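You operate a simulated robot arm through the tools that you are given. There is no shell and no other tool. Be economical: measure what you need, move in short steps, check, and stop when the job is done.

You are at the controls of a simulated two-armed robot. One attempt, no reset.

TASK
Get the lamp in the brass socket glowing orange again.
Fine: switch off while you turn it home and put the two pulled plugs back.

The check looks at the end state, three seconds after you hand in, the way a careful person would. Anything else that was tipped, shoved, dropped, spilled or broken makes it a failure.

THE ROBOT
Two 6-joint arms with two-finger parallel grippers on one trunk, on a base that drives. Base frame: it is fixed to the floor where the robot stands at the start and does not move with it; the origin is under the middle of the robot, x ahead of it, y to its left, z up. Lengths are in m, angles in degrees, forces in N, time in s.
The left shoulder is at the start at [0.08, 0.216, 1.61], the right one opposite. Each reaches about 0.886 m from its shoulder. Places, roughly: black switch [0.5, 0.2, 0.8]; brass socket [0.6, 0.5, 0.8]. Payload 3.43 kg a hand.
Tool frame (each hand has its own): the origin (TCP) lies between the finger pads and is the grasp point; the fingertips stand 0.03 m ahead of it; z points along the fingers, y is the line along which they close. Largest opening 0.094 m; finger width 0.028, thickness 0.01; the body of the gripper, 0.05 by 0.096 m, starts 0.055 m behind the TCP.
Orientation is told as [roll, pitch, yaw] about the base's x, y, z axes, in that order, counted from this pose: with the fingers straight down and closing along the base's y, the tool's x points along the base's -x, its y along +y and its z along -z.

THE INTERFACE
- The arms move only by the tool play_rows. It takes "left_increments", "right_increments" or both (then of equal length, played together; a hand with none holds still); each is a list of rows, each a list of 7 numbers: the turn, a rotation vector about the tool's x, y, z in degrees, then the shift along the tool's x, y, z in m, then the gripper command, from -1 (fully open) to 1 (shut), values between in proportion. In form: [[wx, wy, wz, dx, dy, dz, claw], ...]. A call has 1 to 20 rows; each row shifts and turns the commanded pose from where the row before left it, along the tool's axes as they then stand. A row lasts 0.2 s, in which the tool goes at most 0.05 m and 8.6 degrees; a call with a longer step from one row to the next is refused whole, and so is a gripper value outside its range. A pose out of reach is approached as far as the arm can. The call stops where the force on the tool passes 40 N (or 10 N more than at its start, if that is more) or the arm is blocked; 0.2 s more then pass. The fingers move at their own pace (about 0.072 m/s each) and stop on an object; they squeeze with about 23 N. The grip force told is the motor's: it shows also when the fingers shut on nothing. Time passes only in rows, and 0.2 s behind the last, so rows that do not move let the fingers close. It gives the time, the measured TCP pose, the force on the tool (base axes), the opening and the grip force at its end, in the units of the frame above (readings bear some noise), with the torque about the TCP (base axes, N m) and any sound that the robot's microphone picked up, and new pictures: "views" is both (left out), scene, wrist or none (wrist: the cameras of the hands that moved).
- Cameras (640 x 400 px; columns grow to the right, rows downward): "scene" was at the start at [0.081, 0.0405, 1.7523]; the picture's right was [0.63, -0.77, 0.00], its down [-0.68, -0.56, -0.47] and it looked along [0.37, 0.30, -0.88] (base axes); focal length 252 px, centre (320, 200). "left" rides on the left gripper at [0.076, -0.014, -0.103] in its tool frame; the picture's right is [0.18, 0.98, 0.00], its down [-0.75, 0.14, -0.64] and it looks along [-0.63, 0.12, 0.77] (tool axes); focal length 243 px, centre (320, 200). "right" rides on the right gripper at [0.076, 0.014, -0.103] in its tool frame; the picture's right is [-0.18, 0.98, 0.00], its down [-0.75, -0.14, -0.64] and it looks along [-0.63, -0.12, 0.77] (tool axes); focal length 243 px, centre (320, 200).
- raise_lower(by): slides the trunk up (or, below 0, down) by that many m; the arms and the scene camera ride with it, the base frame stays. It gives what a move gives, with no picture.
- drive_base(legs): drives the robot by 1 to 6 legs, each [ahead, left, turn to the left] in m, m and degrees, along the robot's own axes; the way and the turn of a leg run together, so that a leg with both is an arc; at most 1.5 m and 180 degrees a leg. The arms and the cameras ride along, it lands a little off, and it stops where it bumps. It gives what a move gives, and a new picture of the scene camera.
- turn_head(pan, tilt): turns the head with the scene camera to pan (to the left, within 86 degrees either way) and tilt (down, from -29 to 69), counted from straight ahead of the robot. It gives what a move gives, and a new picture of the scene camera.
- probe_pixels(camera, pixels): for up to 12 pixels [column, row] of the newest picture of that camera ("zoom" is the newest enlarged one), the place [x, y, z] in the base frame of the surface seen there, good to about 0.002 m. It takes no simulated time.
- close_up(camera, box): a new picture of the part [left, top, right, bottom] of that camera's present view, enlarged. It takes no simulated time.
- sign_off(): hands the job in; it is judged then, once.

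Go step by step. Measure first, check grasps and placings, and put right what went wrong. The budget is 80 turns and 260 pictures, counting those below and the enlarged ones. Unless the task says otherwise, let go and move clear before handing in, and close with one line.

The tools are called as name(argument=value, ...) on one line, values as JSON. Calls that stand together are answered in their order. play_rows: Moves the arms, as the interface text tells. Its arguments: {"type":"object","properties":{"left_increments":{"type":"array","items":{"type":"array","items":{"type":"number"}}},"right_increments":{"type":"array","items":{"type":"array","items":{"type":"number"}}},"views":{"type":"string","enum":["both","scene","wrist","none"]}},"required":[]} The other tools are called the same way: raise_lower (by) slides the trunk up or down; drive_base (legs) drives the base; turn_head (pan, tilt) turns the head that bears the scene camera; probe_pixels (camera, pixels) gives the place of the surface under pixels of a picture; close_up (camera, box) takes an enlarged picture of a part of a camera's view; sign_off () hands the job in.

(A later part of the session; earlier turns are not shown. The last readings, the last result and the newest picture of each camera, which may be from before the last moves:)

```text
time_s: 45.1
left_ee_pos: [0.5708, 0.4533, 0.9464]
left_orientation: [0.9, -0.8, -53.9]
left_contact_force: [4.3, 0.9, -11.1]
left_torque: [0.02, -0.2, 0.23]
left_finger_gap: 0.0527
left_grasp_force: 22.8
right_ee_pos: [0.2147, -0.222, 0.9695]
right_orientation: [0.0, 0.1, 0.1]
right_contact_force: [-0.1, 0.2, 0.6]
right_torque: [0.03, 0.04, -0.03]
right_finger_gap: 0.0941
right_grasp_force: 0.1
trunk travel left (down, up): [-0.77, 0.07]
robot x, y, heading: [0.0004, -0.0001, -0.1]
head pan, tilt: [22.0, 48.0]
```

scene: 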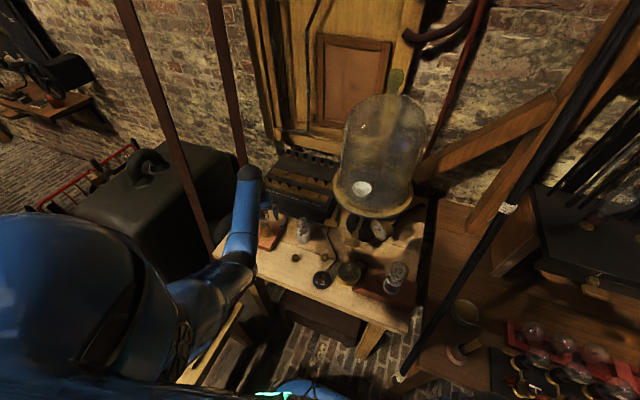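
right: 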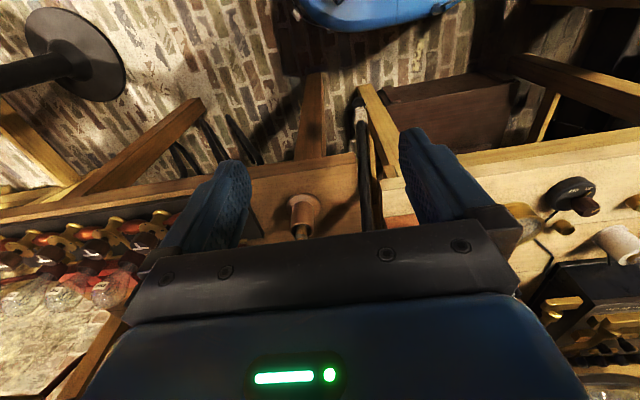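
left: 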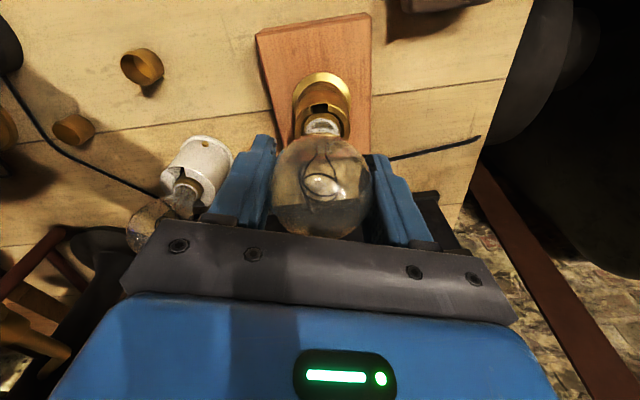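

The lamp holds against an 11 N pull, so it is home. I'll open, straighten the hand, raise the trunk, and rise above the lamp.

play_rows(left_increments=[[0, 0, 0, 0, 0, 0, -0.3], [0, 0, 0, 0, 0, 0, -1], [0, 0, 0, 0, 0, 0, -1], [0, 0, -8, 0, 0, 0, -1], [0, 0, -8, 0, 0, 0, -1], [0, 0, -8, 0, 0, 0, -1], [0, 0, -8, 0, 0, 0, -1], [0, 0, -8, 0, 0, 0, -1], [0, 0, -8, 0, 0, 0, -1], [-0.5, -0.8, -6, 0, 0, 0, -1]], views="none")

raise_lower(by=0.07)

play_rows(left_increments=[[0, 0, 0, 0, 0, -0.02, -1], [0, 0, 0, 0, 0, -0.02, -1]], views="both")

close_up(camera="scene", box=[250, 140, 410, 240])

```text
time_s: 47.4
left_ee_pos: [0.5689, 0.4536, 0.9492]
left_orientation: [0.5, -2.4, 0.2]
left_contact_force: [-0.2, 0.2, 0.2]
left_torque: [0.01, -0.01, -0.02]
left_finger_gap: 0.0938
left_grasp_force: 0.1
right_ee_pos: [0.2118, -0.2234, 0.9705]
right_orientation: [0.0, -0.1, 0.1]
right_contact_force: [-0.1, 0.0, -0.5]
right_torque: [-0.01, 0.0, -0.01]
right_finger_gap: 0.0941
right_grasp_force: 0.0
trunk travel left (down, up): [-0.77, 0.07]
robot x, y, heading: [0.0002, 0.0007, 0.2]
head pan, tilt: [22.0, 48.0]
```

```text
time_s: 48.4
left_ee_pos: [0.5706, 0.4537, 1.0199]
left_orientation: [0.6, -2.3, 0.2]
left_contact_force: [0.1, -0.4, 0.1]
left_torque: [0.01, 0.02, -0.01]
left_finger_gap: 0.0941
left_grasp_force: 0.1
right_ee_pos: [0.214, -0.2219, 1.0404]
right_orientation: [0.1, -0.1, 0.1]
right_contact_force: [0.0, 0.0, -0.3]
right_torque: [-0.02, -0.02, 0.0]
right_finger_gap: 0.0943
right_grasp_force: 0.0
trunk travel left (down, up): [-0.84, 0.0]
robot x, y, heading: [0.0033, -0.0012, -0.0]
head pan, tilt: [22.0, 48.0]
```

```text
time_s: 49.0
left_ee_pos: [0.569, 0.4536, 1.0605]
left_orientation: [0.5, -2.4, 0.1]
left_contact_force: [0.1, 0.0, 0.2]
left_torque: [-0.01, 0.0, -0.01]
left_finger_gap: 0.0939
left_grasp_force: 0.1
right_ee_pos: [0.2127, -0.2232, 1.0415]
right_orientation: [0.0, 0.1, 0.1]
right_contact_force: [-0.4, 0.3, -0.6]
right_torque: [0.0, 0.0, -0.02]
right_finger_gap: 0.094
right_grasp_force: 0.0
trunk travel left (down, up): [-0.84, 0.0]
robot x, y, heading: [-0.002, -0.0046, 0.0]
head pan, tilt: [22.0, 48.0]
```

scene: 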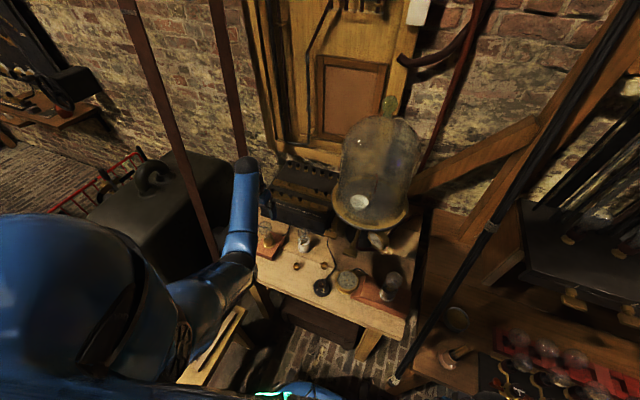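
left: 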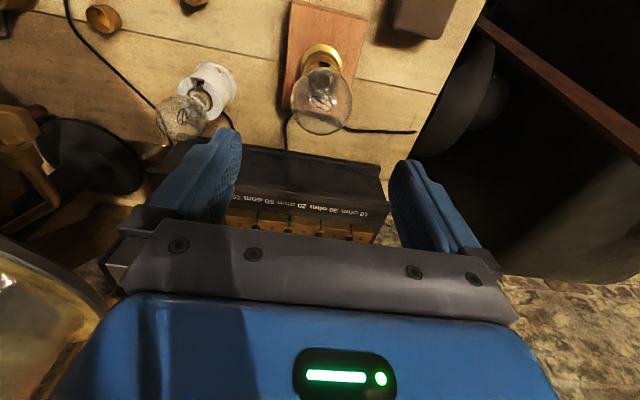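

```text
4.00 times, centred on (330, 190) of scene
```

zoom: 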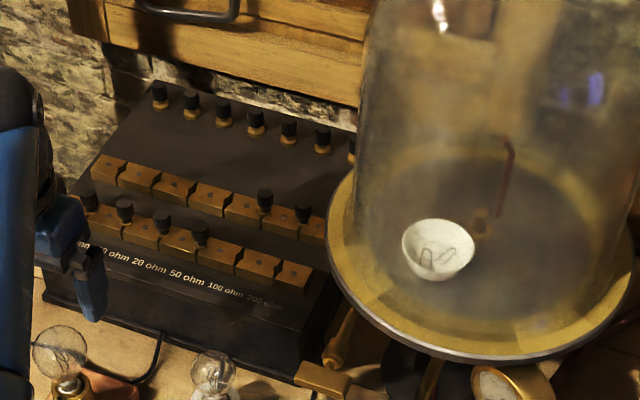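

I'll probe the plugs, the empty 100 and 200 gaps, and the jar plate's left edge.

probe_pixels(camera="zoom", pixels=[[265, 196], [304, 211], [125, 204], [163, 217], [200, 230], [238, 261], [276, 276], [200, 243], [330, 230], [345, 290], [265, 213], [304, 228]])

close_up(camera="scene", box=[298, 176, 346, 216])

```text
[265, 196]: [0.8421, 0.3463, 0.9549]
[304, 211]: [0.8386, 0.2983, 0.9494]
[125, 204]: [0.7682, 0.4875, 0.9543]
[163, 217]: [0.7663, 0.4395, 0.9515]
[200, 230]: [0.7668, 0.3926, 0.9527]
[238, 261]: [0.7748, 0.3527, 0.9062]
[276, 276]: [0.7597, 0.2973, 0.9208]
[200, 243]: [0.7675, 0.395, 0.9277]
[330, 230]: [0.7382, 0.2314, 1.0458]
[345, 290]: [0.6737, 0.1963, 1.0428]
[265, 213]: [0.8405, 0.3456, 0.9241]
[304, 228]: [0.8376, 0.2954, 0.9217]
```

```text
10.00 times, centred on (322, 196) of scene
```

zoom: 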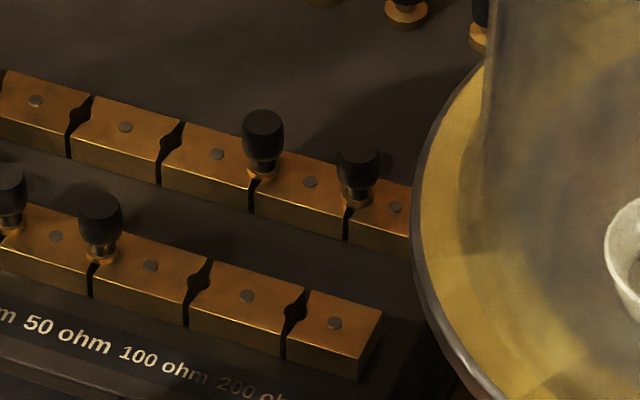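

Measured: back-row plugs at y 0.346 and 0.298 (x≈0.845), front gaps at the same y (x≈0.773), and the jar plate's edge at y≈0.232, z 1.046. I'll probe the knob tops and holes finely, and move the hand up and forward over the box.

probe_pixels(camera="zoom", pixels=[[263, 123], [358, 158], [98, 203], [10, 178], [200, 270], [297, 303], [78, 110], [172, 137], [263, 145], [358, 180], [263, 178], [270, 112]])

play_rows(left_increments=[[0, 0, 0, 0, 0, -0.04, -1], [0, 0, 0, -0.035, -0.01, -0.03, -1], [0, 0, 0, -0.035, -0.01, -0.03, -1], [0, 0, 0, -0.035, -0.01, -0.03, -1], [0, 0, 0, -0.035, -0.01, -0.03, -1], [0, 0, 0, -0.01, -0.01, -0.03, -1]], views="wrist")

```text
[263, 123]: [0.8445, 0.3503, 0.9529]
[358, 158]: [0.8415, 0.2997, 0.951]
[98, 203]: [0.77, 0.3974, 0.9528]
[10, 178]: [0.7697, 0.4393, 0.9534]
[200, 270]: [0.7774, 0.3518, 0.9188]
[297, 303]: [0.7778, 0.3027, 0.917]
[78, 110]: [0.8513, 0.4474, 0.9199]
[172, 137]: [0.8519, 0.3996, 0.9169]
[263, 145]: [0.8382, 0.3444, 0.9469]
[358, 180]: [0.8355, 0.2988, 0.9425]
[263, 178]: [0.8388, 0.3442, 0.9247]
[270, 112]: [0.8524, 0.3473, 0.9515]
```

```text
time_s: 50.4
left_ee_pos: [0.7122, 0.4016, 1.2556]
left_orientation: [0.6, -2.4, 0.1]
left_contact_force: [0.2, 0.9, -1.1]
left_torque: [-0.01, -0.01, -0.06]
left_finger_gap: 0.094
left_grasp_force: 0.2
right_ee_pos: [0.2124, -0.2233, 1.0405]
right_orientation: [0.0, 0.0, 0.1]
right_contact_force: [0.2, -0.2, -1.0]
right_torque: [-0.03, 0.02, -0.01]
right_finger_gap: 0.0939
right_grasp_force: 0.1
trunk travel left (down, up): [-0.84, 0.0]
robot x, y, heading: [-0.0021, -0.0022, 0.3]
head pan, tilt: [22.0, 48.0]
```

left: 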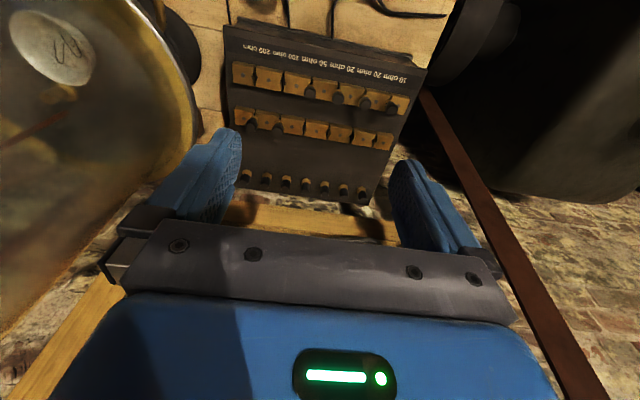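

The left camera now shows the whole box. I'll zoom in to confirm the plug layout.

close_up(camera="left", box=[215, 20, 435, 205])

raise_lower(by=-0.14)

play_rows(left_increments=[[0, 0, 0, 0, 0, -0.04, -1], [0, 0, 0, 0, 0, -0.04, -1], [0, 0, 0, 0, 0, -0.04, -1]], views="scene")

```text
2.16 times, centred on (325, 112) of left
```

zoom: 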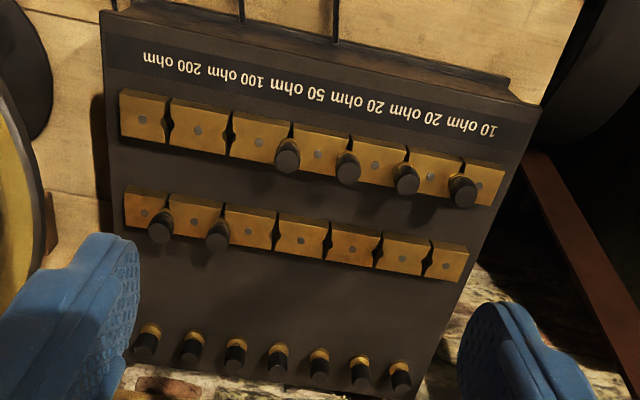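

```text
time_s: 52.1
left_ee_pos: [0.7119, 0.4038, 1.1165]
left_orientation: [0.6, -2.5, 0.1]
left_contact_force: [-0.1, 0.0, 0.7]
left_torque: [-0.01, 0.02, 0.05]
left_finger_gap: 0.0939
left_grasp_force: 0.0
right_ee_pos: [0.2133, -0.2222, 0.8987]
right_orientation: [0.0, -0.1, 0.1]
right_contact_force: [0.1, -0.1, -0.1]
right_torque: [-0.01, 0.0, -0.01]
right_finger_gap: 0.0941
right_grasp_force: 0.1
trunk travel left (down, up): [-0.7, 0.14]
robot x, y, heading: [-0.0005, 0.0015, 0.3]
head pan, tilt: [22.0, 48.0]
```

```text
time_s: 52.9
left_ee_pos: [0.7197, 0.4063, 1.2335]
left_orientation: [0.5, -2.3, 0.0]
left_contact_force: [0.3, 0.1, -0.5]
left_torque: [-0.03, 0.02, 0.03]
left_finger_gap: 0.0939
left_grasp_force: 0.0
left hand out of reach, approached as far as the arm can: row 2, 3
right_ee_pos: [0.2123, -0.2239, 0.9004]
right_orientation: [0.0, 0.1, 0.1]
right_contact_force: [-0.4, 0.1, -1.0]
right_torque: [0.01, 0.04, 0.01]
right_finger_gap: 0.094
right_grasp_force: 0.0
trunk travel left (down, up): [-0.7, 0.14]
robot x, y, heading: [0.0018, 0.0011, 0.3]
head pan, tilt: [22.0, 48.0]
```

scene: 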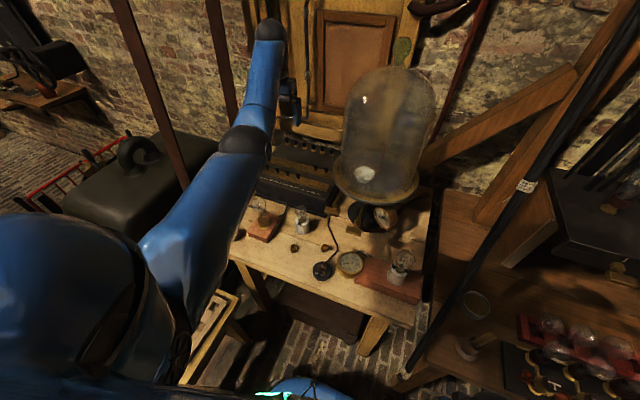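

The layout is confirmed: 100 and 200 are open and two plugs sit in the back row. I'll lower the trunk another 0.16, then go over the 200-side plug with the hand turned −90°.

raise_lower(by=-0.15)

play_rows(left_increments=[[0, 0, 8.5, 0, 0, 0, -0.06], [0, 0, 8.5, 0, 0, 0, -0.06], [0, 0, 8.5, 0, 0, 0, -0.06], [0, 0, 8.5, 0, 0, 0, -0.06], [0, 0, 8.5, 0, 0, 0, -0.06], [0, 0, 8.5, 0, 0, 0, -0.06], [0, 0, 8.5, 0, 0, 0, -0.06], [0, 0, 8.5, 0, 0, 0, -0.06], [0, 0, 8.5, 0, 0, 0, -0.06], [0, 0, 8.5, 0, 0, 0, -0.06], [0, 0, 5, 0, 0, 0, -0.06]], views="both")

```text
time_s: 54.6
left_ee_pos: [0.7202, 0.407, 1.0829]
left_orientation: [0.4, -2.4, 0.1]
left_contact_force: [0.5, 0.5, -0.2]
left_torque: [-0.01, 0.03, 0.01]
left_finger_gap: 0.0939
left_grasp_force: 0.1
right_ee_pos: [0.2133, -0.2232, 0.7496]
right_orientation: [0.0, -0.1, 0.1]
right_contact_force: [0.3, 0.2, -0.1]
right_torque: [0.01, -0.03, 0.01]
right_finger_gap: 0.094
right_grasp_force: 0.0
trunk travel left (down, up): [-0.55, 0.29]
robot x, y, heading: [0.0014, 0.0033, 0.1]
head pan, tilt: [22.0, 48.0]
```

```text
time_s: 57.0
left_ee_pos: [0.7208, 0.4071, 1.0833]
left_orientation: [2.4, 0.5, -90.0]
left_contact_force: [-0.4, -0.8, 0.6]
left_torque: [0.04, -0.03, 0.02]
left_finger_gap: 0.0497
left_grasp_force: 0.0
right_ee_pos: [0.2139, -0.2228, 0.7498]
right_orientation: [0.0, 0.0, 0.1]
right_contact_force: [-0.2, -0.1, 0.3]
right_torque: [0.0, 0.0, 0.01]
right_finger_gap: 0.0941
right_grasp_force: 0.1
trunk travel left (down, up): [-0.55, 0.29]
robot x, y, heading: [0.0011, -0.0006, 0.1]
head pan, tilt: [22.0, 48.0]
```

scene: 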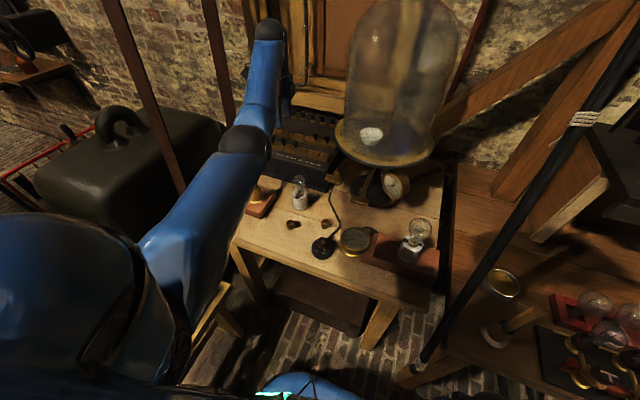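
left: 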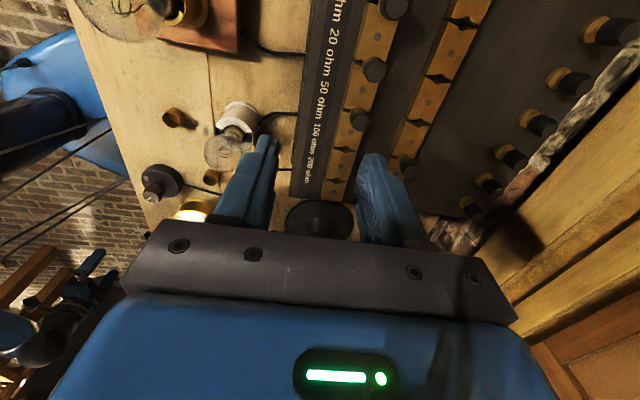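

The hand is square at −90°. I'll shift over the first back-row plug (the 100 side) and check from the wrist camera.

play_rows(left_increments=[[0, -2.4, 0, 0, 0.03, 0, -0.06], [0, 0, 0, -0.02, 0.03, 0, -0.06], [0, 0, 0, -0.02, 0.032, 0, -0.06], [0, 0, 0, -0.02, 0.032, 0.02, -0.06], [0, 0, 0, 0, 0, 0.02, -0.06], [0, 0, 0, 0, 0, 0, -0.06]], views="both")

close_up(camera="left", box=[220, 60, 440, 240])

```text
time_s: 58.5
left_ee_pos: [0.7606, 0.3252, 1.0428]
left_orientation: [2.4, -1.9, -90.0]
left_contact_force: [0.0, -0.6, 0.8]
left_torque: [0.02, 0.0, 0.0]
left_finger_gap: 0.0499
left_grasp_force: 0.1
left hand out of reach, approached as far as the arm can: row 1, 2, 3, 4
right_ee_pos: [0.2127, -0.2229, 0.7506]
right_orientation: [-0.1, 0.0, 0.2]
right_contact_force: [-0.3, 0.5, -0.7]
right_torque: [0.01, -0.04, 0.0]
right_finger_gap: 0.0942
right_grasp_force: 0.1
trunk travel left (down, up): [-0.55, 0.29]
robot x, y, heading: [0.0026, 0.0005, -0.0]
head pan, tilt: [22.0, 48.0]
```

scene: 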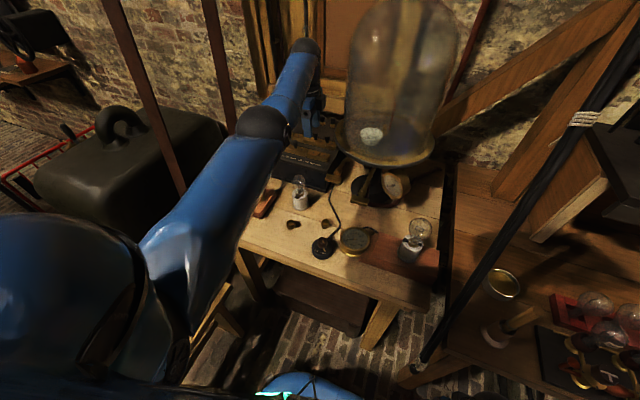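
left: 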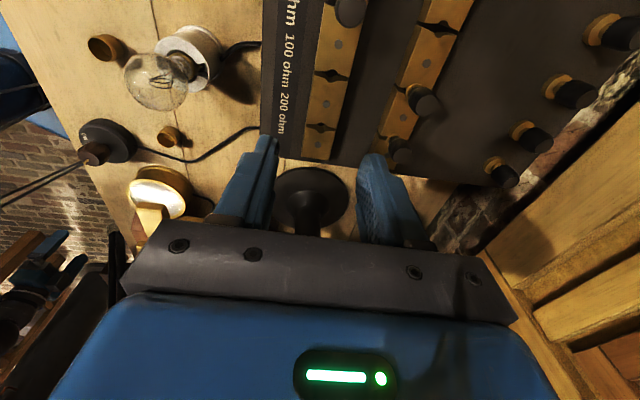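

```text
2.22 times, centred on (330, 150) of left
```

zoom: 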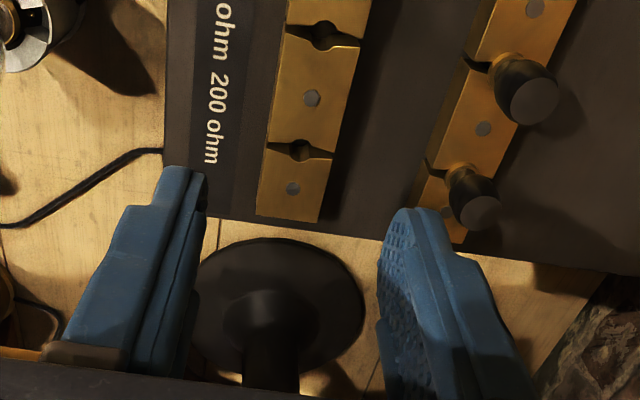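

The −90° pose runs out at x≈0.76, because the wrist must stay within about 0.69 m of the shoulder. I need to drive a little forward, so I'll check the space between the base and the bench.

turn_head(pan=10, tilt=69)

probe_pixels(camera="scene", pixels=[[320, 380], [320, 340], [320, 300], [280, 300], [360, 300], [320, 260], [280, 340], [360, 340], [400, 260], [250, 260]])

```text
time_s: 59.3
left_ee_pos: [0.7614, 0.3266, 1.042]
left_orientation: [2.4, -2.0, -89.9]
left_contact_force: [0.2, 0.6, -0.1]
left_torque: [-0.01, 0.01, 0.03]
left_finger_gap: 0.05
left_grasp_force: 0.1
right_ee_pos: [0.2128, -0.2239, 0.7496]
right_orientation: [0.0, -0.1, 0.1]
right_contact_force: [0.6, 0.4, 0.9]
right_torque: [0.0, 0.04, 0.01]
right_finger_gap: 0.0939
right_grasp_force: 0.0
trunk travel left (down, up): [-0.55, 0.29]
robot x, y, heading: [0.0001, -0.0013, 0.1]
head pan, tilt: [10.0, 68.8]
```

scene: 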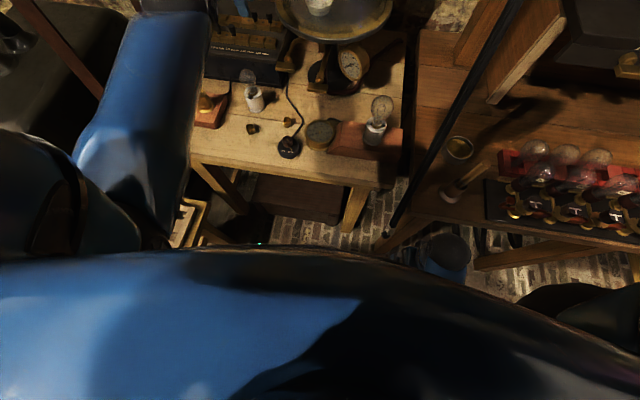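

```text
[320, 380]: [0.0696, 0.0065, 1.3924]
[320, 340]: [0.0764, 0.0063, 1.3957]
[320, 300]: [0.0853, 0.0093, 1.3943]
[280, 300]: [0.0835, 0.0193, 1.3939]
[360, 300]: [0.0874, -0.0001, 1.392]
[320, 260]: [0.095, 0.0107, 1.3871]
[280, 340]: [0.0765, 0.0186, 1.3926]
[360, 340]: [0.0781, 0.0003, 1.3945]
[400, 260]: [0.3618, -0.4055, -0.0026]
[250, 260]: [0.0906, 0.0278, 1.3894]
```

The right wrist camera saw the blue base earlier. I'll take a fresh look with it to measure the base's front.

close_up(camera="right", box=[0, 0, 640, 400])

turn_head(pan=22, tilt=50)

probe_pixels(camera="zoom", pixels=[[330, 20], [400, 20], [450, 10], [480, 60], [420, 130], [400, 70], [300, 100], [350, 60]])

probe_pixels(camera="scene", pixels=[[275, 372], [320, 385], [280, 390], [340, 380], [330, 300], [360, 330], [240, 290]])

```text
1.00 times, centred on (320, 200) of right (not enlarged: the box is as wide or as high as the picture)
```

zoom: 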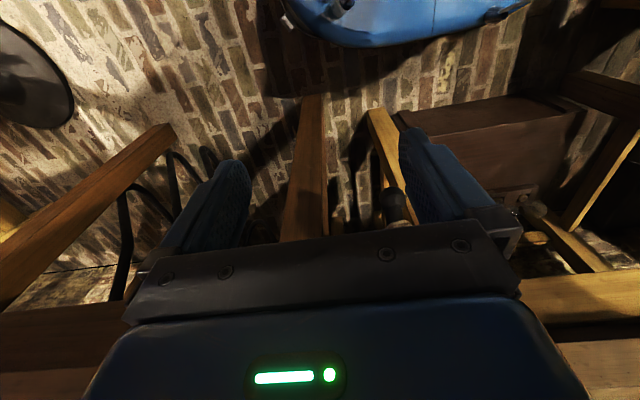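

```text
time_s: 60.1
left_ee_pos: [0.7596, 0.3272, 1.0427]
left_orientation: [2.5, -2.0, -89.9]
left_contact_force: [-0.9, -0.7, 1.1]
left_torque: [-0.05, -0.02, 0.0]
left_finger_gap: 0.05
left_grasp_force: 0.0
right_ee_pos: [0.212, -0.223, 0.7508]
right_orientation: [0.0, 0.0, 0.1]
right_contact_force: [0.2, 0.3, 0.6]
right_torque: [-0.03, 0.03, -0.02]
right_finger_gap: 0.0941
right_grasp_force: 0.1
trunk travel left (down, up): [-0.55, 0.29]
robot x, y, heading: [-0.0044, -0.0006, 0.2]
head pan, tilt: [22.0, 50.0]
```

scene: 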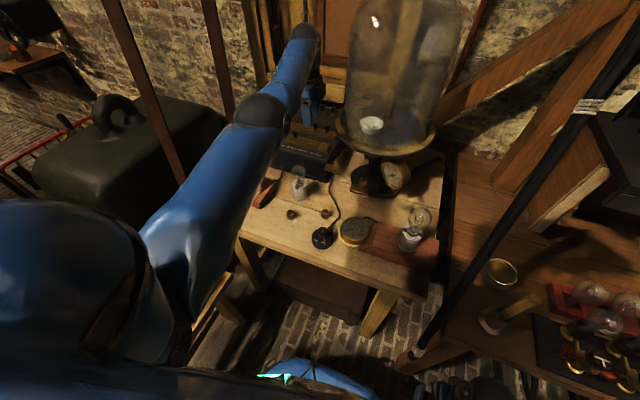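

```text
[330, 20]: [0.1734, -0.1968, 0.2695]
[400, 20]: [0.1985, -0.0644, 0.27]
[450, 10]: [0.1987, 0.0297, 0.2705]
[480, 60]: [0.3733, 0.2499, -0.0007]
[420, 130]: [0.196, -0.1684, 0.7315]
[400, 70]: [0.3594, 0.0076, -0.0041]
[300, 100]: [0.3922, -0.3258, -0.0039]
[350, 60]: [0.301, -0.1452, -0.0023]
```

```text
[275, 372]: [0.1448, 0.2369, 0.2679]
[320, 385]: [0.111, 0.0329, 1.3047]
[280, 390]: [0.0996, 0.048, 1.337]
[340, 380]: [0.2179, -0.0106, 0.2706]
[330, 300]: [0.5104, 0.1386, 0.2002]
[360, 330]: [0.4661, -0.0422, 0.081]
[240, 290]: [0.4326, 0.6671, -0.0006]
```

The base front is at x≈0.25 (z 0.27), and the bench legs and under-box start at about 0.44, so a 0.12 m drive fits. I'll first draw the right hand back so it doesn't meet the bench.

play_rows(right_increments=[[0, 0, 0, 0.03, -0.01, 0, -1], [0, 0, 0, 0.03, -0.01, 0, -1], [0, 0, 0, 0.03, -0.01, 0, -1], [0, 0, 0, 0.03, -0.01, 0, -1]], left_increments=[[0, 0, 0, 0, -0.01, -0.01, -0.06], [0, 0, 0, 0, -0.01, -0.01, -0.06], [0, 0, 0, 0, -0.01, -0.01, -0.06], [0, 0, 0, 0, -0.01, -0.01, -0.06]], views="wrist")

```text
time_s: 60.9
left_ee_pos: [0.7364, 0.326, 1.0649]
left_orientation: [2.3, -2.0, -90.0]
left_contact_force: [0.9, -1.0, 0.3]
left_torque: [-0.01, 0.0, 0.0]
left_finger_gap: 0.0499
left_grasp_force: 0.1
left hand out of reach, approached as far as the arm can: row 3
right_ee_pos: [0.1835, -0.2393, 0.7584]
right_orientation: [-2.9, -4.6, 19.6]
right_contact_force: [-0.3, 0.2, -0.5]
right_torque: [0.01, 0.06, 0.01]
right_finger_gap: 0.0941
right_grasp_force: 0.1
trunk travel left (down, up): [-0.55, 0.29]
robot x, y, heading: [0.0009, 0.0034, -0.1]
head pan, tilt: [22.0, 50.0]
stopped in row 3 (right hand): the arm was blocked; the commanded pose is now the measured one
```

right: 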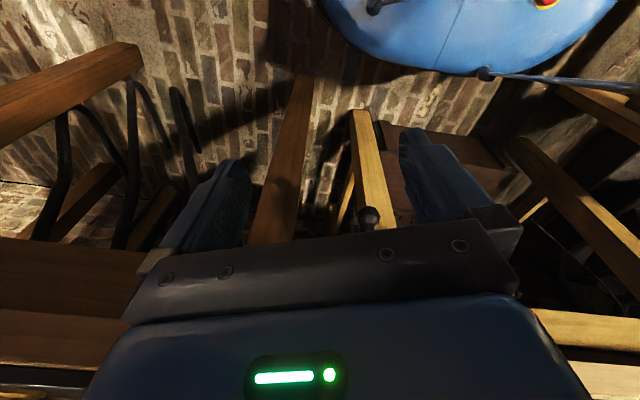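
left: 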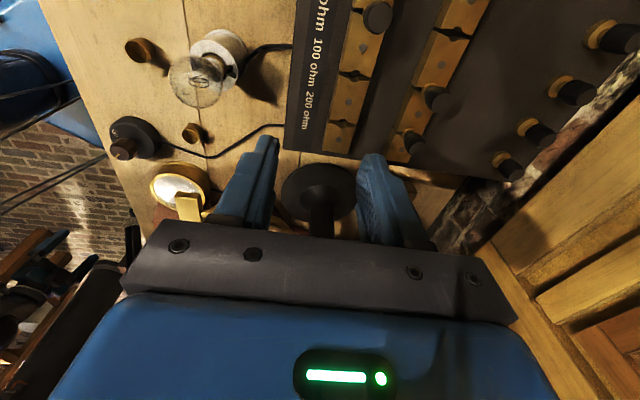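

The right arm is blocked from going further back, so I'll gain reach by turning the robot 15° right with a short drive, which brings the left shoulder forward and keeps the right hand back. First I'll raise the trunk and swing the left hand away from the jar to allow for the turn.

raise_lower(by=0.1)

play_rows(left_increments=[[0, 0, 0, 0.04, -0.02, 0, -0.06], [0, 0, 0, 0.04, -0.025, 0, -0.06], [0, 0, 0, 0.04, -0.025, 0, -0.06], [0, 0, 0, 0.04, -0.025, 0, -0.06], [0, 0, 0, 0.04, -0.025, 0, -0.06], [0, 0, 0, 0.04, -0.025, 0, -0.06]], views="scene")

```text
time_s: 62.2
left_ee_pos: [0.7358, 0.3284, 1.1648]
left_orientation: [2.2, -1.9, -90.1]
left_contact_force: [-0.2, 0.5, 0.4]
left_torque: [-0.03, -0.03, -0.01]
left_finger_gap: 0.0498
left_grasp_force: 0.2
right_ee_pos: [0.1842, -0.239, 0.859]
right_orientation: [-2.9, -4.6, 19.6]
right_contact_force: [0.5, -0.4, 0.1]
right_torque: [-0.02, -0.03, 0.04]
right_finger_gap: 0.0939
right_grasp_force: 0.2
trunk travel left (down, up): [-0.65, 0.19]
robot x, y, heading: [0.0025, 0.0024, -0.0]
head pan, tilt: [22.0, 50.0]
```

```text
time_s: 63.6
left_ee_pos: [0.6294, 0.5847, 1.1431]
left_orientation: [2.4, -2.0, -90.0]
left_contact_force: [0.3, -0.7, 0.0]
left_torque: [0.0, -0.03, -0.01]
left_finger_gap: 0.0497
left_grasp_force: 0.1
left hand out of reach, approached as far as the arm can: row 1, 2, 3, 4
right_ee_pos: [0.1819, -0.2387, 0.8585]
right_orientation: [-3.0, -4.6, 19.5]
right_contact_force: [0.0, 0.7, 0.6]
right_torque: [0.02, 0.01, -0.02]
right_finger_gap: 0.0941
right_grasp_force: 0.2
trunk travel left (down, up): [-0.65, 0.19]
robot x, y, heading: [-0.0025, 0.0022, 0.0]
head pan, tilt: [22.0, 50.0]
```

scene: 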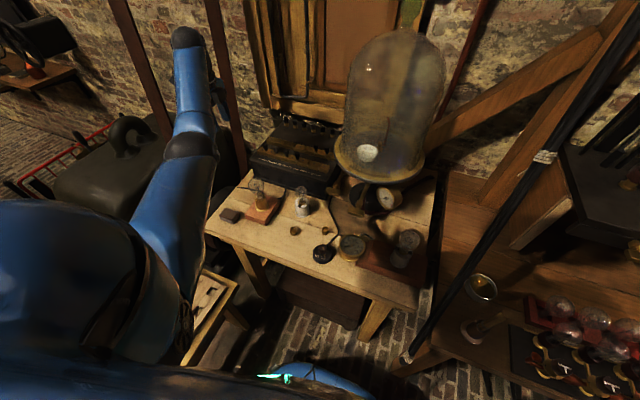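

The left hand is at [0.63, 0.585, 1.14], clear for the turn. I'll turn 15° right and then shift 0.08 m along the base's x.

drive_base(legs=[[0, 0, -15], [0.077, 0.021, 0]])

```text
time_s: 65.6
left_ee_pos: [0.8321, 0.3985, 1.1468]
left_orientation: [2.6, -1.8, -105.0]
left_contact_force: [0.2, -0.3, 0.6]
left_torque: [0.0, -0.06, 0.02]
left_finger_gap: 0.0499
left_grasp_force: 0.1
right_ee_pos: [0.188, -0.2783, 0.8581]
right_orientation: [-2.9, -4.9, 4.5]
right_contact_force: [-0.1, -0.4, 0.1]
right_torque: [0.01, -0.05, -0.02]
right_finger_gap: 0.0942
right_grasp_force: 0.0
trunk travel left (down, up): [-0.65, 0.19]
robot x, y, heading: [0.0799, 0.0037, -15.2]
head pan, tilt: [22.0, 50.0]
```

scene: 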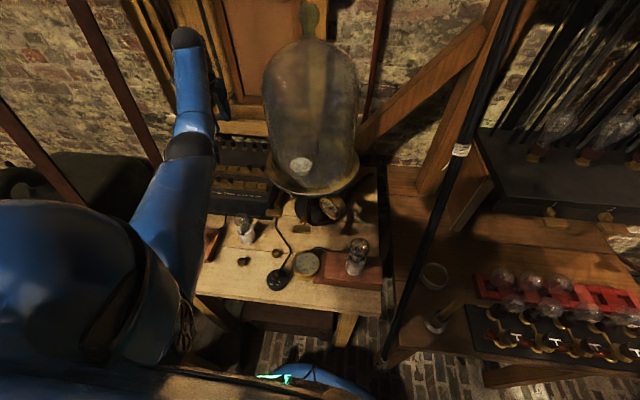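

The robot is at heading −15° and the left hand is safely over the box. I'll lower the trunk, square the hand, and move over the first plug.

raise_lower(by=-0.1)

play_rows(left_increments=[[2.6, 1.8, 0, 0, 0, 0, -0.06], [0, 0, -7.5, 0, 0, 0, -0.06], [0, 0, -7.5, 0, 0, 0, -0.06], [0, 0, 0, -0.025, 0.006, 0, -0.06], [0, 0, 0, -0.025, 0.006, 0, -0.06], [0, 0, 0, 0, 0, 0, -0.06]], views="both")

close_up(camera="left", box=[220, 40, 440, 240])

```text
time_s: 66.9
left_ee_pos: [0.8384, 0.3975, 1.0418]
left_orientation: [2.4, -1.9, -105.1]
left_contact_force: [-0.4, 0.1, 0.2]
left_torque: [0.01, -0.04, 0.03]
left_finger_gap: 0.0498
left_grasp_force: 0.1
right_ee_pos: [0.1928, -0.2772, 0.7576]
right_orientation: [-2.9, -4.6, 4.6]
right_contact_force: [-0.2, -0.3, -0.3]
right_torque: [-0.04, 0.04, 0.0]
right_finger_gap: 0.0941
right_grasp_force: 0.0
trunk travel left (down, up): [-0.55, 0.29]
robot x, y, heading: [0.0783, 0.0014, -15.1]
head pan, tilt: [22.0, 50.0]
```

```text
time_s: 68.3
left_ee_pos: [0.8508, 0.3512, 1.0432]
left_orientation: [-0.3, -0.1, -90.0]
left_contact_force: [-0.2, -1.0, 0.0]
left_torque: [-0.05, 0.03, 0.02]
left_finger_gap: 0.0499
left_grasp_force: 0.0
right_ee_pos: [0.1922, -0.2769, 0.7588]
right_orientation: [-2.9, -4.7, 4.5]
right_contact_force: [0.1, -0.2, 0.3]
right_torque: [-0.02, 0.0, -0.03]
right_finger_gap: 0.094
right_grasp_force: 0.2
trunk travel left (down, up): [-0.55, 0.29]
robot x, y, heading: [0.0768, -0.0017, -14.6]
head pan, tilt: [22.0, 50.0]
```

scene: 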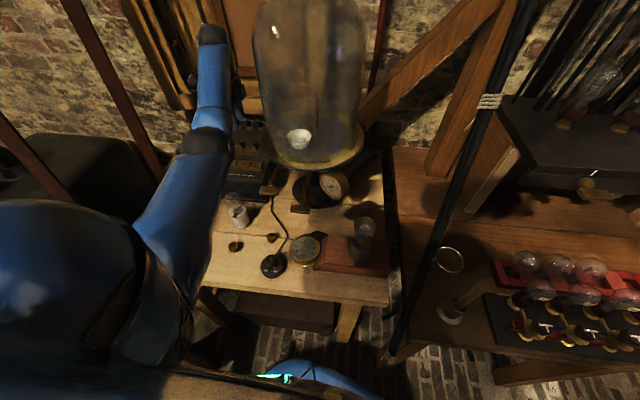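
left: 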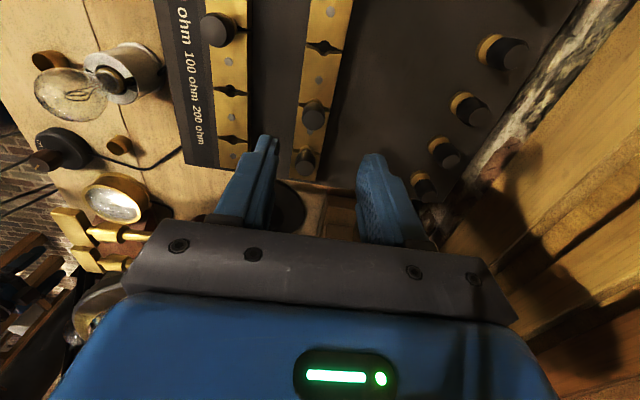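

```text
2.00 times, centred on (330, 140) of left
```

zoom: 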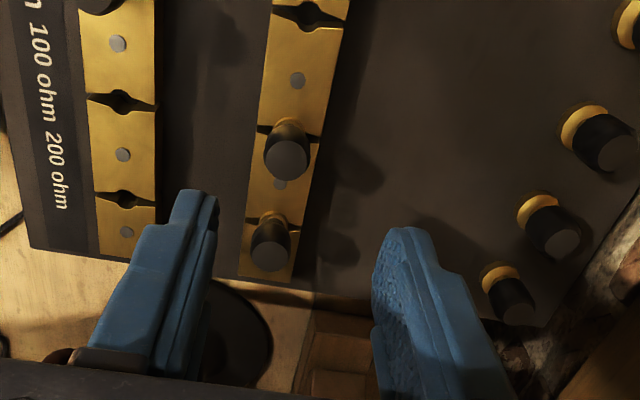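

Both plugs and both empty holes are now clearly visible. I'll probe them from this overhead view.

probe_pixels(camera="zoom", pixels=[[288, 158], [265, 158], [310, 158], [270, 250], [250, 250], [291, 250], [122, 101], [125, 198], [120, 115], [122, 210], [288, 175], [305, 10]])

```text
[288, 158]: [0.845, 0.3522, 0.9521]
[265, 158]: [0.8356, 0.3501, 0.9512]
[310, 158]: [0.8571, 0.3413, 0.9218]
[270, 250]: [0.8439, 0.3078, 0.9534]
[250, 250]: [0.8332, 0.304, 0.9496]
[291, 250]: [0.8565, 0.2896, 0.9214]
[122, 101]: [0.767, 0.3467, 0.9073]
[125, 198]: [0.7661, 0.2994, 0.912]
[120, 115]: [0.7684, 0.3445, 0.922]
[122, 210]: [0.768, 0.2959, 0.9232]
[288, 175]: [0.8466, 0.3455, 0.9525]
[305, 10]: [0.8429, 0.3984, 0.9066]
```

Plug A is at about [0.845, 0.351] with top 0.953; the 100 hole is at [0.773, 0.351] and the 200 hole at [0.773, 0.303]. I'll descend over plug A and grip it with tips just above the blocks.

play_rows(left_increments=[[0, 0, 0, 0, -0.005, 0.03, -0.06], [0, 0, 0, 0, 0, 0.03, -0.06], [0, 0, 0, 0, 0, 0.015, -0.06], [0, 0, 0, 0, 0, 0.01, -0.06], [0, 0, 0, 0, 0, 0, 0.3], [0, 0, 0, 0, 0, 0, 0.8], [0, 0, 0, 0, 0, 0, 0.8]], views="both")

close_up(camera="left", box=[220, 80, 440, 240])

```text
time_s: 69.9
left_ee_pos: [0.8462, 0.3492, 0.9566]
left_orientation: [-0.3, -0.1, -89.9]
left_contact_force: [-0.1, -0.2, -0.1]
left_torque: [0.0, -0.02, 0.02]
left_finger_gap: 0.0182
left_grasp_force: 22.8
right_ee_pos: [0.1931, -0.2776, 0.7579]
right_orientation: [-2.8, -4.6, 4.5]
right_contact_force: [0.2, 0.4, -0.3]
right_torque: [0.01, 0.02, -0.02]
right_finger_gap: 0.0941
right_grasp_force: 0.0
trunk travel left (down, up): [-0.55, 0.29]
robot x, y, heading: [0.0803, -0.0016, -14.9]
head pan, tilt: [22.0, 50.0]
```

scene: 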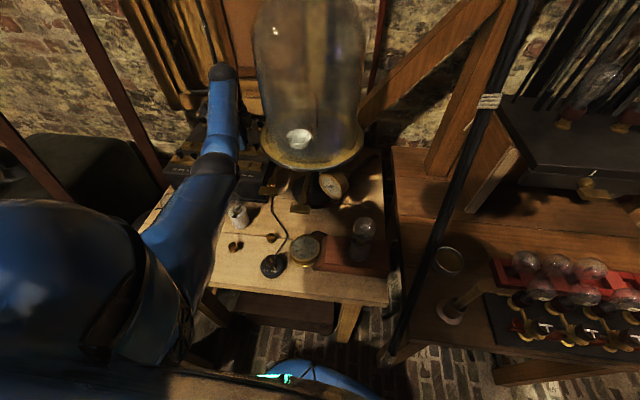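
left: 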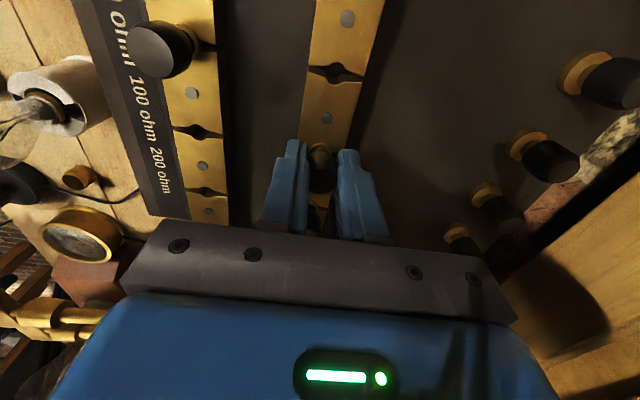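

```text
2.50 times, centred on (330, 160) of left
```

zoom: 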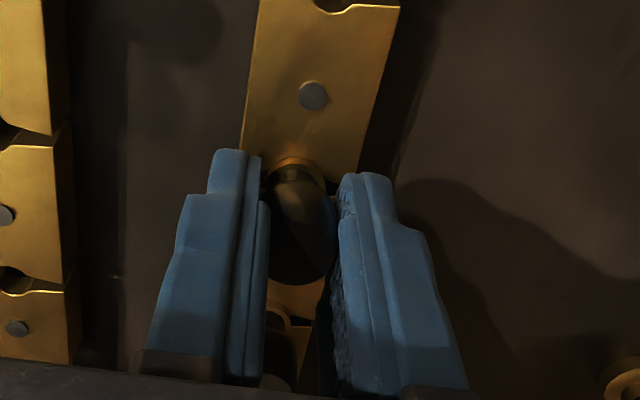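

Plug A is gripped (gap 0.018) with no side force. I'll pull it straight up.

play_rows(left_increments=[[0, 0, 0, 0, 0, -0.005, 0.8], [0, 0, 0, 0, 0, -0.005, 0.8], [0, 0, 0, 0, 0, -0.01, 0.8], [0, 0, 0, 0, 0, -0.015, 0.8], [0, 0, 0, 0, 0, -0.02, 0.8]], views="wrist")

close_up(camera="left", box=[140, 40, 460, 240])

```text
time_s: 71.1
left_ee_pos: [0.8443, 0.3485, 1.0116]
left_orientation: [-0.2, 0.0, -90.0]
left_contact_force: [0.4, -0.3, -0.5]
left_torque: [0.02, 0.03, 0.0]
left_finger_gap: 0.0181
left_grasp_force: 23.1
right_ee_pos: [0.1918, -0.2765, 0.7576]
right_orientation: [-2.9, -4.6, 4.5]
right_contact_force: [0.3, 0.2, 0.2]
right_torque: [0.01, -0.02, 0.01]
right_finger_gap: 0.0939
right_grasp_force: 0.0
trunk travel left (down, up): [-0.55, 0.29]
robot x, y, heading: [0.079, 0.0046, -15.1]
head pan, tilt: [22.0, 50.0]
```

left: 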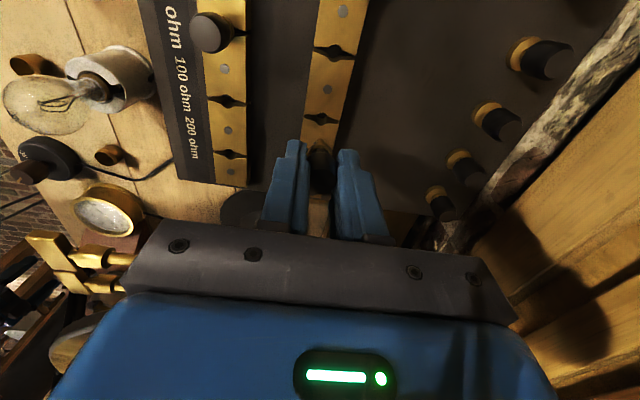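

```text
2.00 times, centred on (300, 140) of left
```

zoom: 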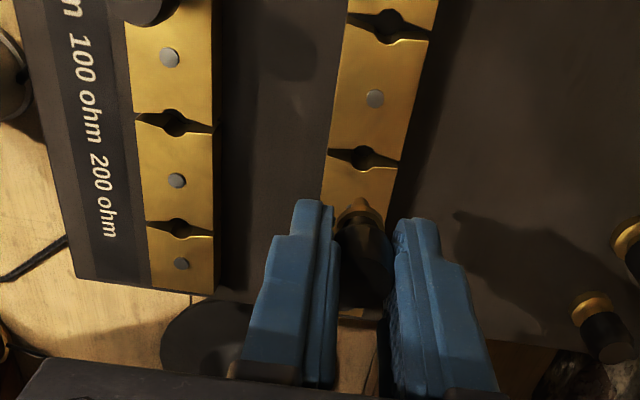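

Plug A is out, and its vacated hole is visible at zoom (362,155). I'll probe that hole and the two targets together to get the exact offset.

probe_pixels(camera="zoom", pixels=[[363, 157], [388, 25], [174, 122], [179, 229], [363, 148], [174, 112], [363, 168], [174, 134], [400, 152], [340, 152], [205, 124], [145, 118]])

```text
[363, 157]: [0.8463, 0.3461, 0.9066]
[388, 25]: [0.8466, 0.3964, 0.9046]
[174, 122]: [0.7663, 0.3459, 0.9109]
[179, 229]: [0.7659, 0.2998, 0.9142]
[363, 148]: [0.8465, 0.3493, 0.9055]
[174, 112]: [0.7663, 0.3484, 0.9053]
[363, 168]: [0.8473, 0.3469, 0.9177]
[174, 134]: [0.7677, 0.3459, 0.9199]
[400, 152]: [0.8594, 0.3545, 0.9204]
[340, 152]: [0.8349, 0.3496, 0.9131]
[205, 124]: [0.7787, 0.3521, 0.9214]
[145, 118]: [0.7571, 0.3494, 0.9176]
```

I'll probe the flat grey dots on the blocks too, which give the row offset more accurately.

probe_pixels(camera="zoom", pixels=[[169, 57], [176, 181], [181, 263], [374, 98], [133, 160], [212, 160], [337, 130], [408, 130], [148, 240], [213, 245], [141, 200], [214, 200]])

```text
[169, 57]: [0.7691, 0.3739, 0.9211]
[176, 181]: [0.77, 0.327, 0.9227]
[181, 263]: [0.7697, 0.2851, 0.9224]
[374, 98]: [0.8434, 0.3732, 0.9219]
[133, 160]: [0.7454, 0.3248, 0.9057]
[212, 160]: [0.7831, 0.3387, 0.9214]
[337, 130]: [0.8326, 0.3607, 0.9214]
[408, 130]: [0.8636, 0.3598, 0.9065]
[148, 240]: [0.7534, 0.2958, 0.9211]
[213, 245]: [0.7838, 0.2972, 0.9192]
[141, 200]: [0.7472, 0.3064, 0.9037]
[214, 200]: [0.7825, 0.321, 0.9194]
```

Row offset from the dots is −0.0739 in x and about +0.0005 in y. I'll carry plug A across at z≈0.99 to above the 100 hole.

play_rows(left_increments=[[0, 0, 0, 0, -0.02, 0.01, 0.8], [0, 0, 0, 0, -0.02, 0.012, 0.8], [0, 0, 0, 0, -0.02, 0, 0.8], [0, 0, 0, 0.0007, -0.0139, 0, 0.8], [0, 0, 0, 0, 0, 0, 0.8], [0, 0, 0, 0, 0, 0, 0.8]], views="both")

close_up(camera="left", box=[220, 80, 420, 240])

```text
time_s: 72.5
left_ee_pos: [0.8246, 0.3623, 0.9676]
left_orientation: [-0.3, 0.0, -89.9]
left_contact_force: [-0.8, 0.0, 0.1]
left_torque: [-0.03, 0.01, 0.02]
left_finger_gap: 0.018
left_grasp_force: 23.2
left hand out of reach, approached as far as the arm can: row 1, 2, 3, 4
right_ee_pos: [0.1919, -0.2775, 0.7589]
right_orientation: [-2.9, -4.5, 4.4]
right_contact_force: [-0.5, -0.1, -0.8]
right_torque: [-0.02, 0.01, -0.02]
right_finger_gap: 0.0942
right_grasp_force: 0.1
trunk travel left (down, up): [-0.55, 0.29]
robot x, y, heading: [0.0793, 0.001, -14.8]
head pan, tilt: [22.0, 50.0]
```

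scene: 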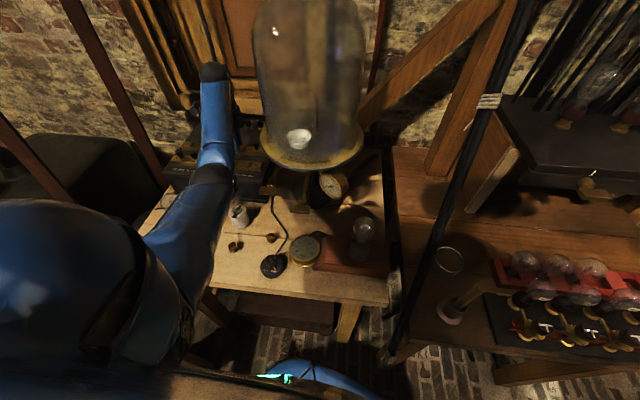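
left: 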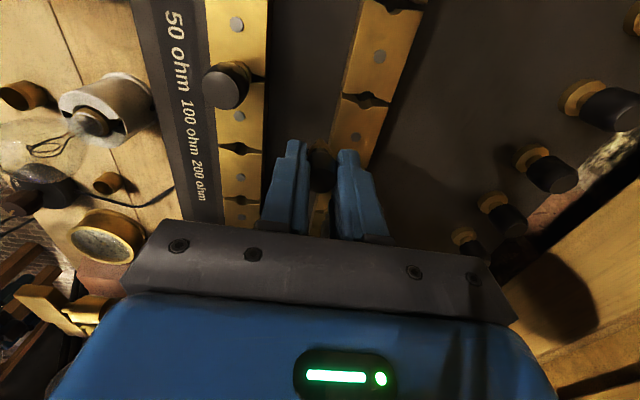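

```text
2.50 times, centred on (320, 160) of left
```

zoom: 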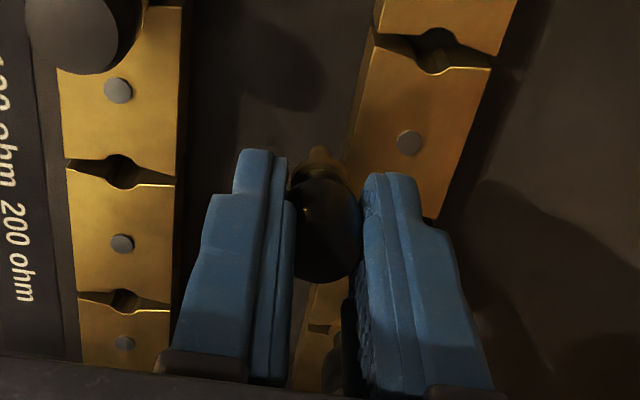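

That was the near limit again, with the shoulder too low for x=0.77. I'll raise the trunk 0.13, which lifts the plug clear, and then come back down over the hole.

raise_lower(by=0.13)

play_rows(left_increments=[[0, 0, 0, -0.006, -0.02, 0.02, 0.8], [0, 0, 0, -0.006, -0.02, 0.02, 0.8], [0, 0, 0, 0, -0.014, 0.02, 0.8], [0, 0, 0, 0, 0, 0.02, 0.8], [0, 0, 0, 0, 0, 0.02, 0.8], [0, 0, 0, 0, 0, 0, 0.8]], views="wrist")

close_up(camera="left", box=[220, 80, 420, 240])

```text
time_s: 74.1
left_ee_pos: [0.823, 0.3623, 1.0986]
left_orientation: [-0.2, 0.0, -89.9]
left_contact_force: [0.5, 0.3, 0.3]
left_torque: [0.03, 0.0, 0.02]
left_finger_gap: 0.0183
left_grasp_force: 23.6
right_ee_pos: [0.192, -0.2777, 0.8876]
right_orientation: [-2.9, -4.5, 4.5]
right_contact_force: [0.1, -0.8, 0.1]
right_torque: [0.0, -0.01, 0.03]
right_finger_gap: 0.0941
right_grasp_force: 0.0
trunk travel left (down, up): [-0.68, 0.16]
robot x, y, heading: [0.0784, 0.0027, -15.0]
head pan, tilt: [22.0, 50.0]
```

```text
time_s: 75.5
left_ee_pos: [0.7856, 0.3553, 0.9871]
left_orientation: [-0.3, 0.0, -90.0]
left_contact_force: [0.5, 0.1, -1.2]
left_torque: [0.03, -0.01, 0.02]
left_finger_gap: 0.0177
left_grasp_force: 23.2
left hand out of reach, approached as far as the arm can: row 1, 2
right_ee_pos: [0.1924, -0.2772, 0.8873]
right_orientation: [-2.8, -4.6, 4.4]
right_contact_force: [0.4, -0.6, -0.1]
right_torque: [-0.02, 0.05, 0.03]
right_finger_gap: 0.094
right_grasp_force: 0.1
trunk travel left (down, up): [-0.68, 0.16]
robot x, y, heading: [0.0778, -0.0015, -14.8]
head pan, tilt: [22.0, 50.0]
```

left: 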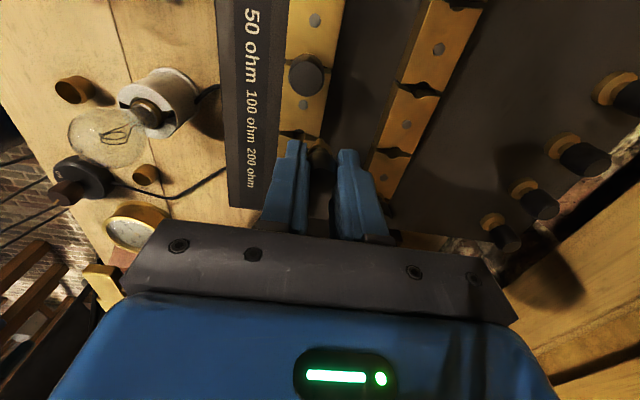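

```text
2.50 times, centred on (320, 160) of left
```

zoom: 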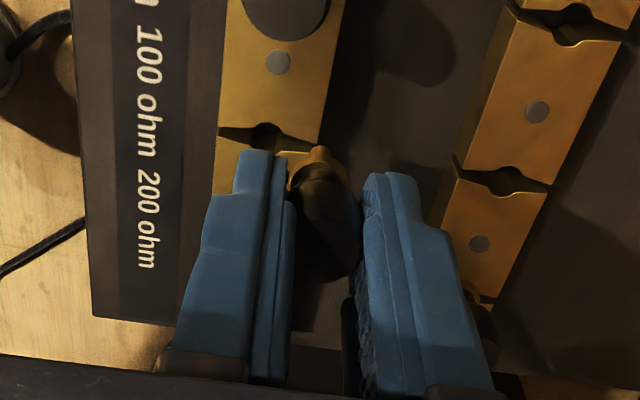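

Clear of the limit now. I'll fine-position over the 100 hole at [0.770, 0.350].

play_rows(left_increments=[[0, 0, 0, -0.0055, -0.0153, 0, 0.8], [0, 0, 0, 0, 0, 0, 0.8], [0, 0, 0, 0, 0, 0, 0.8]], views="wrist")

close_up(camera="left", box=[260, 100, 380, 196])

```text
time_s: 76.3
left_ee_pos: [0.7712, 0.3499, 0.988]
left_orientation: [-0.3, 0.0, -90.0]
left_contact_force: [0.6, 0.1, -1.1]
left_torque: [0.02, 0.01, -0.03]
left_finger_gap: 0.0181
left_grasp_force: 23.2
right_ee_pos: [0.1926, -0.2772, 0.887]
right_orientation: [-2.8, -4.5, 4.5]
right_contact_force: [0.5, -0.2, 0.5]
right_torque: [0.0, 0.02, -0.03]
right_finger_gap: 0.0938
right_grasp_force: 0.1
trunk travel left (down, up): [-0.68, 0.16]
robot x, y, heading: [0.0736, 0.0018, -15.1]
head pan, tilt: [22.0, 50.0]
```

left: 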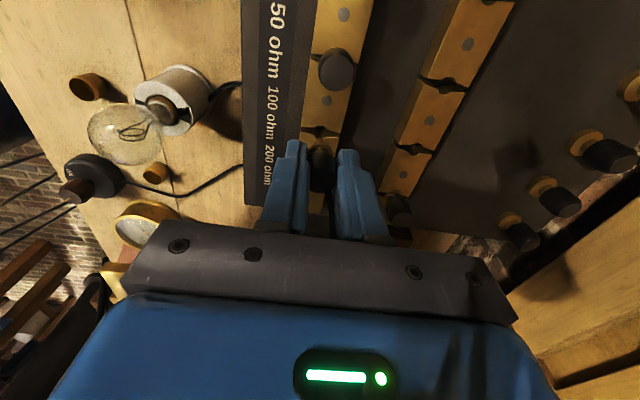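

```text
4.17 times, centred on (320, 148) of left
```

zoom: 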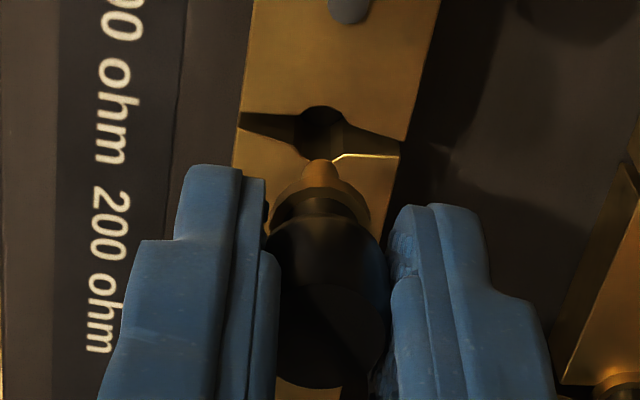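

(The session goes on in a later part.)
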